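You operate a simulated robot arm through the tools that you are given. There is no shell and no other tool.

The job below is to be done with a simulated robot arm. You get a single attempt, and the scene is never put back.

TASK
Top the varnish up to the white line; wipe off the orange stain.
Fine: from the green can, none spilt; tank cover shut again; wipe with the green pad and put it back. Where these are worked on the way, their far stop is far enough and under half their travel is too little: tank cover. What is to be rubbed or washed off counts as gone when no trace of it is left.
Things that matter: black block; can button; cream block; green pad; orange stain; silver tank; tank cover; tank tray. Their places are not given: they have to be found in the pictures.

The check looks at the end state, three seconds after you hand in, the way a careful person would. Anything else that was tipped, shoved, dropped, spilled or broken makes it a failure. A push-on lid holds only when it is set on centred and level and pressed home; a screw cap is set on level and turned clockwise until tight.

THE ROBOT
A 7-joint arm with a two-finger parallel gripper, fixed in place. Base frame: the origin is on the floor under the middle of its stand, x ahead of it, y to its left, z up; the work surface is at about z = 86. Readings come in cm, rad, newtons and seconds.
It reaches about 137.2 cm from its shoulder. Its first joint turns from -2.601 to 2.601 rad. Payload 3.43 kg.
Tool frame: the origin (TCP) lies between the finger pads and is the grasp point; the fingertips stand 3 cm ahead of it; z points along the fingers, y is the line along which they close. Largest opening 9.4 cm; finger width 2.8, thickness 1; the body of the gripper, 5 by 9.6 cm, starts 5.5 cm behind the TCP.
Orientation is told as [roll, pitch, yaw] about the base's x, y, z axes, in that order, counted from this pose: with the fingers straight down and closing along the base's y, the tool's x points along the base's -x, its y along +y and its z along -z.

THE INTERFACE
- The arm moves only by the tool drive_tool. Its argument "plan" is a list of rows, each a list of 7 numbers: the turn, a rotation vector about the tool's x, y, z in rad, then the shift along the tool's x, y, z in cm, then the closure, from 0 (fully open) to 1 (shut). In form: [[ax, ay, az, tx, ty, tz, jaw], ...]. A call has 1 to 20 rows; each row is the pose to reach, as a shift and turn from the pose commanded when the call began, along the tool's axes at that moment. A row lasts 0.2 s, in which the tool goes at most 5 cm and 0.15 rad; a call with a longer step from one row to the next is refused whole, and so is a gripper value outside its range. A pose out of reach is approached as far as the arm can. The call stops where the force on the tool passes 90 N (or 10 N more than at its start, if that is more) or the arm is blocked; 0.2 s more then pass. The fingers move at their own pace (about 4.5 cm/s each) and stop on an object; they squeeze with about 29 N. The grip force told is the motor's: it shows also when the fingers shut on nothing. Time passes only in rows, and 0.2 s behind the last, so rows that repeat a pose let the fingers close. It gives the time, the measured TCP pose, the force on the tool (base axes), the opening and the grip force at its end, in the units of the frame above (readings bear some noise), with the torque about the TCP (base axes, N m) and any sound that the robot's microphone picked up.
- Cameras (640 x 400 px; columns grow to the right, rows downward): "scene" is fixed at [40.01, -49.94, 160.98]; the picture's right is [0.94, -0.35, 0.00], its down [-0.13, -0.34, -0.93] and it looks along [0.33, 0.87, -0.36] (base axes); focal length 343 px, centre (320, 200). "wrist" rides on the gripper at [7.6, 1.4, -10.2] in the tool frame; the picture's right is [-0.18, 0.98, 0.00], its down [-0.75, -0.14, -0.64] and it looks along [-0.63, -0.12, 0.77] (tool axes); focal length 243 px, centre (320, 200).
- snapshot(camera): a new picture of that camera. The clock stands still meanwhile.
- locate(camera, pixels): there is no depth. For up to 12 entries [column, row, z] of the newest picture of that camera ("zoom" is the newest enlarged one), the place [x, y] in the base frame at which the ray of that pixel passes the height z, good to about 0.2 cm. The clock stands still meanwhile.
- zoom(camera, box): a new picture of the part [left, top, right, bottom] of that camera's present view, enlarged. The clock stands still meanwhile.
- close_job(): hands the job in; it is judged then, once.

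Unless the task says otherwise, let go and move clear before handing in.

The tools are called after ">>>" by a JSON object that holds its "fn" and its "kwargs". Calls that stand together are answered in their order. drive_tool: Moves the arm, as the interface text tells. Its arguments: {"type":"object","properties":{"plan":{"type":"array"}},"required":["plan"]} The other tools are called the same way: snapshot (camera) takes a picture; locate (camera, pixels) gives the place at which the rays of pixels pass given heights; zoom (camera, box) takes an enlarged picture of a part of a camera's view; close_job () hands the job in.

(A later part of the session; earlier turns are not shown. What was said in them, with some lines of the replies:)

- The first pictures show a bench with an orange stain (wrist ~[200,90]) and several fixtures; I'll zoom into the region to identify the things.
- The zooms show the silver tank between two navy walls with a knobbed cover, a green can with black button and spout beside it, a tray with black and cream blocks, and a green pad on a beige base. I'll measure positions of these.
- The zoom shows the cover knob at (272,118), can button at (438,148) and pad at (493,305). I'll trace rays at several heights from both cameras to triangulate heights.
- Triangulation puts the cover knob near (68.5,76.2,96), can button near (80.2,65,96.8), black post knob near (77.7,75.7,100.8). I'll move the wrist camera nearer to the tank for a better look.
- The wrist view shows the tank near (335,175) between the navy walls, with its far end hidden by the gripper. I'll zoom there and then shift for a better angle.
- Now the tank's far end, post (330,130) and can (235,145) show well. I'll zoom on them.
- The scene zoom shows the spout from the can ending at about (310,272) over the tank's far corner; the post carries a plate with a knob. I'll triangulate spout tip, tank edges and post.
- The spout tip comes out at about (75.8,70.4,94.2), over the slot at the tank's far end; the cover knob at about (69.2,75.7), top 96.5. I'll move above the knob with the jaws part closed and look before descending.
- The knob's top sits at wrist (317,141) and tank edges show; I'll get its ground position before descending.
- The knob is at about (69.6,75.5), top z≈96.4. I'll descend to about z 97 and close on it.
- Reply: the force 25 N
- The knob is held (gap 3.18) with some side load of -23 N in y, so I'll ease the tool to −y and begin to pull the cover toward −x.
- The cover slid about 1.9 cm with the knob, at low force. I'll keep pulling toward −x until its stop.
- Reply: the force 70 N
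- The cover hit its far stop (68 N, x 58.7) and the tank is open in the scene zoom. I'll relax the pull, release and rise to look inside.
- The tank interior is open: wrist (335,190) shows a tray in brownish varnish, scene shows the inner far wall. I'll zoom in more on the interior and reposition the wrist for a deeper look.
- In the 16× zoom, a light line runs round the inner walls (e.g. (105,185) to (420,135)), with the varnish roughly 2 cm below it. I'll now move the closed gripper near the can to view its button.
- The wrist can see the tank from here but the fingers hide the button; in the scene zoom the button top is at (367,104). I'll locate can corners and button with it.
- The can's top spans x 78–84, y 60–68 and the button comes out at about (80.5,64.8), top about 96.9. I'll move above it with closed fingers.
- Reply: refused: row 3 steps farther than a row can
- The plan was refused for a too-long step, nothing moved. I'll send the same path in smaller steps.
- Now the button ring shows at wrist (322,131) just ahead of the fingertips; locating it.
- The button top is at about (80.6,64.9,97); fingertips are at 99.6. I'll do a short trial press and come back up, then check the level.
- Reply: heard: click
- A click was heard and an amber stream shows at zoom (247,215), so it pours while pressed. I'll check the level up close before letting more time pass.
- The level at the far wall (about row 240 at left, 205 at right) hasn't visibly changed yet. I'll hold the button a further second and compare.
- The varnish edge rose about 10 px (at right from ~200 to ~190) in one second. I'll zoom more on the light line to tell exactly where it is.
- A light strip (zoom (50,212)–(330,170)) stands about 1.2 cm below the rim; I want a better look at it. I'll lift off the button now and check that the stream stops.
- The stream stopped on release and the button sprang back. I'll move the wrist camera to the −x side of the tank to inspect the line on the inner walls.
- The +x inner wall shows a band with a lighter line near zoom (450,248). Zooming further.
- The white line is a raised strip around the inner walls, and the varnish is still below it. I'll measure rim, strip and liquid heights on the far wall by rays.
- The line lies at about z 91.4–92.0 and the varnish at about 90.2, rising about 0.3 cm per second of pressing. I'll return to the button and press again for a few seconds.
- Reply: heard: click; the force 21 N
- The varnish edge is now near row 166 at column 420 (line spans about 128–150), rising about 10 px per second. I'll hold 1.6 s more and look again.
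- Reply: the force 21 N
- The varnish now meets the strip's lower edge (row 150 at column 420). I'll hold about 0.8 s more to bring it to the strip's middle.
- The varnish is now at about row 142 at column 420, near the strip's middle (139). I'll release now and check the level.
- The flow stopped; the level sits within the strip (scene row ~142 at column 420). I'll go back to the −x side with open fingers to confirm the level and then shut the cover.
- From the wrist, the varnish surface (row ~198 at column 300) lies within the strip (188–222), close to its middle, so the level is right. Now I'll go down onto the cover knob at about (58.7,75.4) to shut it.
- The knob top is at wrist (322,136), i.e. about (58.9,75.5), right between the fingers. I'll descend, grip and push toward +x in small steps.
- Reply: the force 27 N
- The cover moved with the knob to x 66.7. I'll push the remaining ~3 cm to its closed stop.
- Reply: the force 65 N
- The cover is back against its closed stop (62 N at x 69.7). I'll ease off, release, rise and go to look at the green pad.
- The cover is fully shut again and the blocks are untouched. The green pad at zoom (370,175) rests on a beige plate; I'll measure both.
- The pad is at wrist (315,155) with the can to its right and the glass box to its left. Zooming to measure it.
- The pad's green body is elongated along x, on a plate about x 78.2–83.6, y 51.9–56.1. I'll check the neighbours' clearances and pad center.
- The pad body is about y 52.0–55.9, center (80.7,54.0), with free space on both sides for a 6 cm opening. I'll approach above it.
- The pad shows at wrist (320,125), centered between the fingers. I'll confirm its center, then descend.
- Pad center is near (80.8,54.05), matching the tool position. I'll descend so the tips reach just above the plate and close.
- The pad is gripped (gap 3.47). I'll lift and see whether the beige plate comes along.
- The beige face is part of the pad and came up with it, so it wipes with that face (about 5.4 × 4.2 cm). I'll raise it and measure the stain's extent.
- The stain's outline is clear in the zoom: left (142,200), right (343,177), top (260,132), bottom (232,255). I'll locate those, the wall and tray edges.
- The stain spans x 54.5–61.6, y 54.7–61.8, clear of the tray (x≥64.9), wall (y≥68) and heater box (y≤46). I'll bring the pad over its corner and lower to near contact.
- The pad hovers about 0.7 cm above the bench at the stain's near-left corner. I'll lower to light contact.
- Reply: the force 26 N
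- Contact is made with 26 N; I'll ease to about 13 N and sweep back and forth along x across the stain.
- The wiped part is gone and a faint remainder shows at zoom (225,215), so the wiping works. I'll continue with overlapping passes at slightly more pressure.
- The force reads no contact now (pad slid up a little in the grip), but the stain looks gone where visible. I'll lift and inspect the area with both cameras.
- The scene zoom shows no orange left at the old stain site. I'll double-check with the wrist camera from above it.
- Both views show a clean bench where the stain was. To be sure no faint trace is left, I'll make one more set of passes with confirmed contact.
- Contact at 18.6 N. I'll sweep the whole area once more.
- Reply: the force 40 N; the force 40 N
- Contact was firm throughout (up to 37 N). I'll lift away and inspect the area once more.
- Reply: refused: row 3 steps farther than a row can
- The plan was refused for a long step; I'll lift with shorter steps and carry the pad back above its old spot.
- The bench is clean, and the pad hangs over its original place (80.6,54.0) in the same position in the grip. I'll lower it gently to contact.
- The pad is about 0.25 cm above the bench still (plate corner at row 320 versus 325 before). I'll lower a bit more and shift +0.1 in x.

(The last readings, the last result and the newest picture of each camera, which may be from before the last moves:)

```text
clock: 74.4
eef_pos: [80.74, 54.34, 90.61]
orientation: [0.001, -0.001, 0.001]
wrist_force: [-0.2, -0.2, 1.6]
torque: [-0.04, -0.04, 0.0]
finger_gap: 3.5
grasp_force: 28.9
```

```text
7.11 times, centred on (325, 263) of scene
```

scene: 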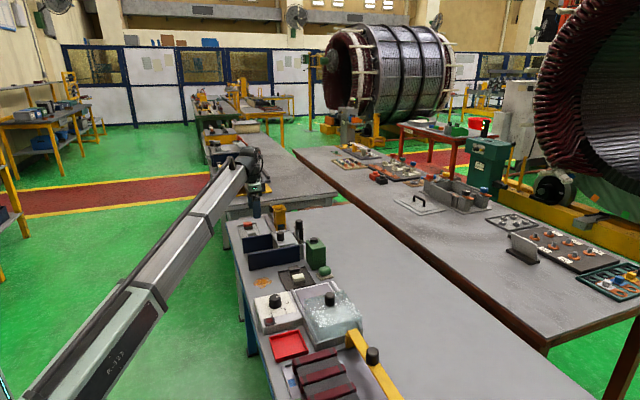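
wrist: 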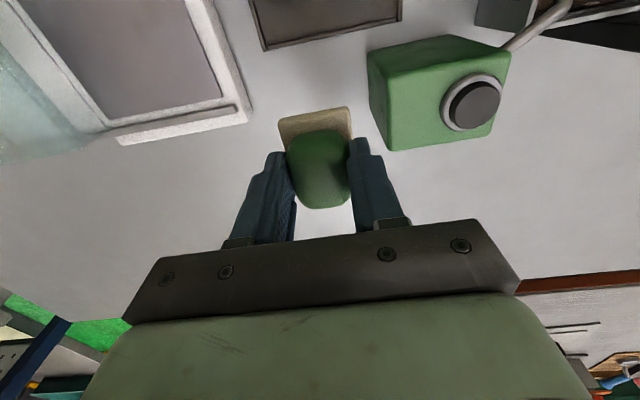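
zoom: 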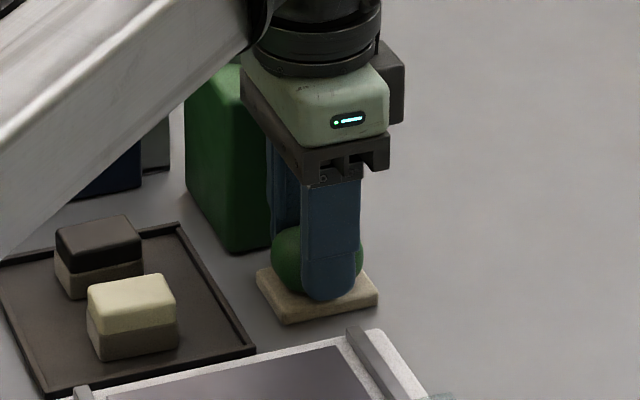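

The pad is just touching (1.6 N) with the plate back at its old pixels (288,323). I'll press 0.08 cm more, open partly and rise.

>>> {"fn": "drive_tool", "kwargs": {"plan": [[0, 0, 0, 0, 0, 0.08, 1], [0, 0, 0, 0, 0, 0.08, 1], [0, 0, 0, 0, 0, 0.08, 0.7], [0, 0, 0, 0, 0, 0.08, 0.4], [0, 0, 0, 0, 0, 0.08, 0.36], [0, 0, 0, 0, 0, 0.08, 0.36], [0, 0, 0, 0, 0, -2, 0.36], [0, 0, 0, 0, 0, -6, 0.36], [0, 0, 0, 0, 0, -10, 0.36], [0, 0, 0, 0, 0, -14, 0.36], [0, 0, 0, 0, 0, -14, 0.36]]}}

>>> {"fn": "zoom", "kwargs": {"camera": "scene", "box": [280, 235, 370, 291]}}

>>> {"fn": "snapshot", "kwargs": {"camera": "wrist"}}

```text
clock: 76.8
eef_pos: [80.9, 54.03, 104.44]
orientation: [0.0, 0.0, 0.0]
wrist_force: [0.6, -0.1, -0.3]
torque: [0.01, 0.04, 0.02]
finger_gap: 6.01
grasp_force: 0.0
```

```text
7.11 times, centred on (325, 263) of scene
```

zoom: 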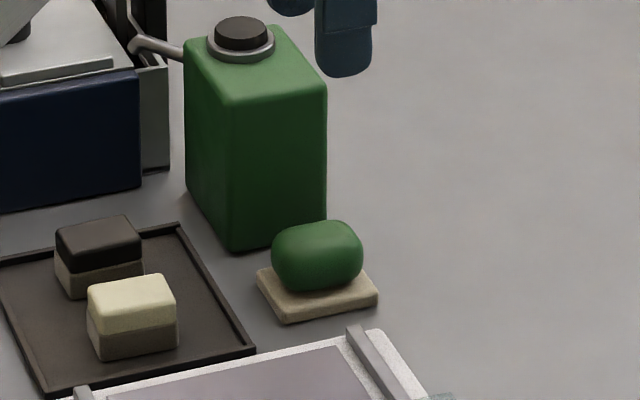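

```text
taken
```

wrist: 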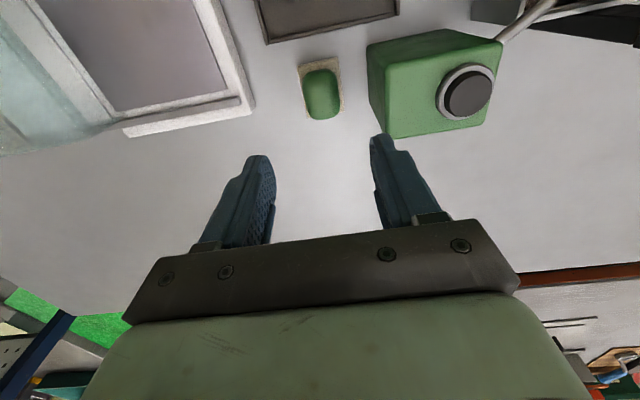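

The pad stands back on its original place, upright. I'll raise the arm clear and take a final overall look for spills or disturbed things.

>>> {"fn": "drive_tool", "kwargs": {"plan": [[0, 0, 0, 3, 2, -4, 0.2], [0, 0, 0, 6, 4, -7, 0], [0, 0, 0, 10, 6, -9, 0], [0, 0, 0, 14, 8, -11, 0], [0, 0, 0, 18, 10, -13, 0], [0, 0, 0, 18, 10, -13, 0]]}}

>>> {"fn": "snapshot", "kwargs": {"camera": "wrist"}}

>>> {"fn": "zoom", "kwargs": {"camera": "scene", "box": [225, 205, 345, 280]}}

>>> {"fn": "zoom", "kwargs": {"camera": "wrist", "box": [260, 80, 420, 180]}}

```text
refused: row 1 steps farther than a row can; nothing moved
```

```text
taken
```

wrist: 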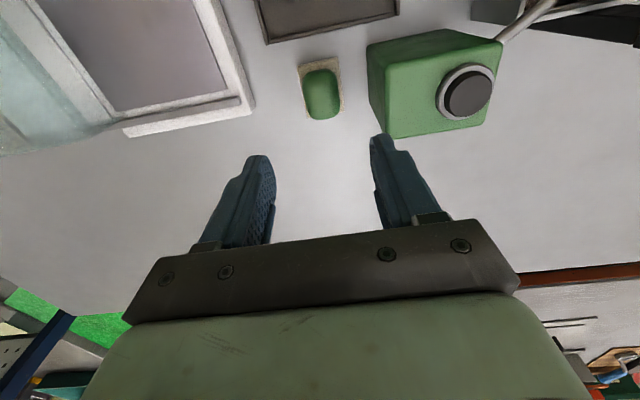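

```text
5.33 times, centred on (285, 242) of scene
```

zoom: 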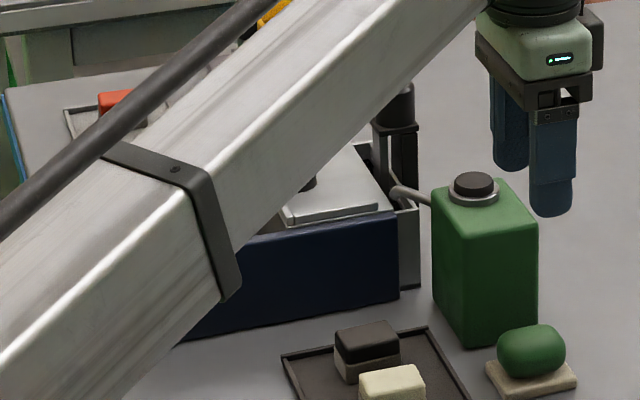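

```text
4.00 times, centred on (340, 130) of wrist
```

zoom: 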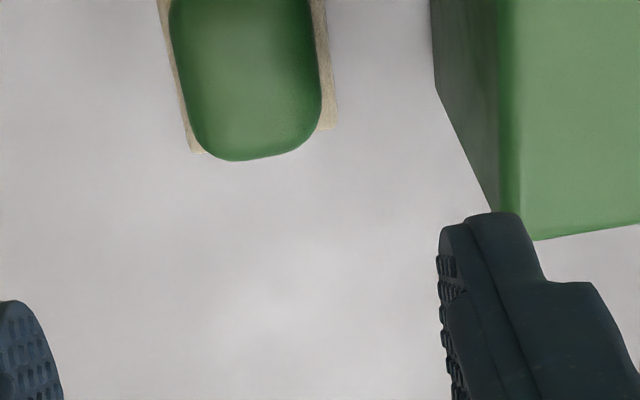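

The raise was refused for too long a step; everything looks in place so far. I'll repeat it with shorter steps, back toward the starting area.

>>> {"fn": "drive_tool", "kwargs": {"plan": [[0, 0, 0, 0, 0, -4, 0.36], [0, 0, 0, 1, 0, -8, 0.2], [0, 0, 0, 4, 3, -10, 0], [0, 0, 0, 7, 6.5, -11, 0], [0, 0, 0, 10, 10, -12, 0], [0, 0, 0, 13, 13.5, -13, 0], [0, 0, 0, 16, 17, -14, 0], [0, 0, 0, 18, 20, -15, 0], [0, 0, 0, 18, 20, -15, 0]]}}

>>> {"fn": "snapshot", "kwargs": {"camera": "wrist"}}

>>> {"fn": "snapshot", "kwargs": {"camera": "scene"}}

>>> {"fn": "zoom", "kwargs": {"camera": "scene", "box": [225, 205, 345, 280]}}

>>> {"fn": "zoom", "kwargs": {"camera": "wrist", "box": [220, 60, 400, 200]}}

```text
clock: 78.8
eef_pos: [62.67, 74.1, 119.48]
orientation: [0.0, -0.001, -0.002]
wrist_force: [-0.5, -0.5, 0.2]
torque: [0.03, -0.01, -0.01]
finger_gap: 9.4
grasp_force: 0.1
```

```text
taken
```

wrist: 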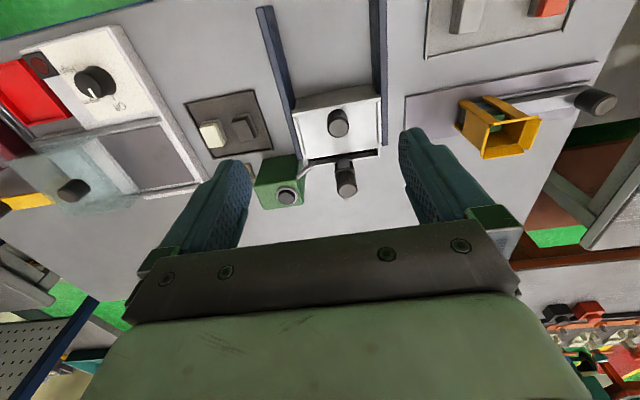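

```text
taken
```

scene: 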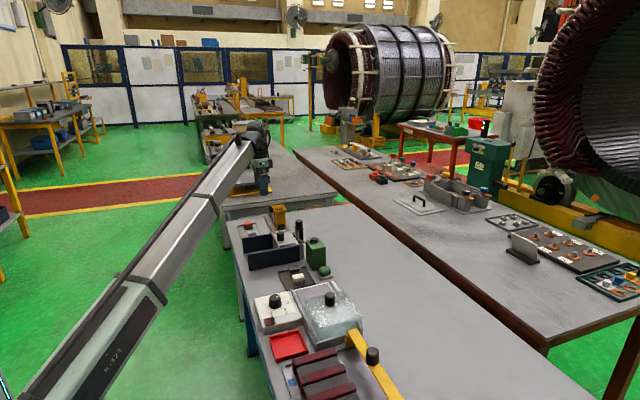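

```text
5.33 times, centred on (285, 242) of scene
```

zoom: 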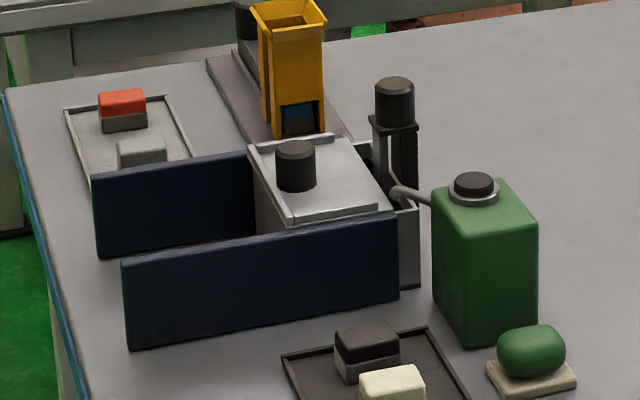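

```text
2.86 times, centred on (310, 130) of wrist
```

zoom: 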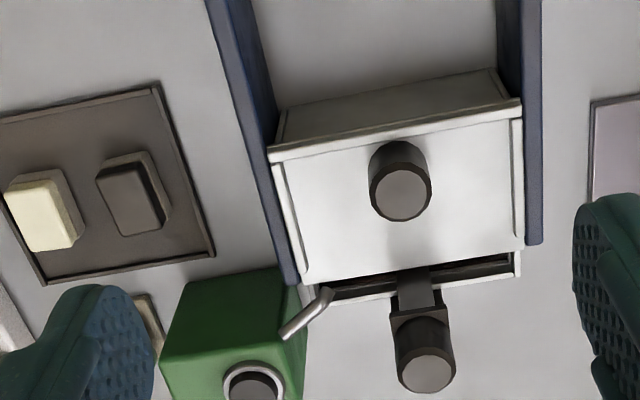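

The final pictures show the cover shut with its knob back at its first place (scene ≈(280,233)), pad back on its spot, stain gone, no spill, and blocks untouched, with the arm clear. I'm handing in the job.

>>> {"fn": "close_job", "kwargs": {}}

```text
The job is handed in.
```

The job is handed in. The varnish is up to the white line and the orange stain is wiped off.

- **Varnish:** poured only from the green can. The surface sits within the white line, about 0.1 cm below its middle. I saw no spill in the pictures.
- **Tank cover:** pulled open to its far stop for the pouring, then pushed back against its closed stop. Its knob is back where it was at the start.
- **Stain:** wiped with the green pad, with a second full set of passes to be sure. Neither camera showed any orange left.
- **Green pad:** back upright on its original spot, to within about 0.2 cm.
- **Everything else:** the black and cream blocks and their tray look untouched. The gripper is open and the arm is clear.
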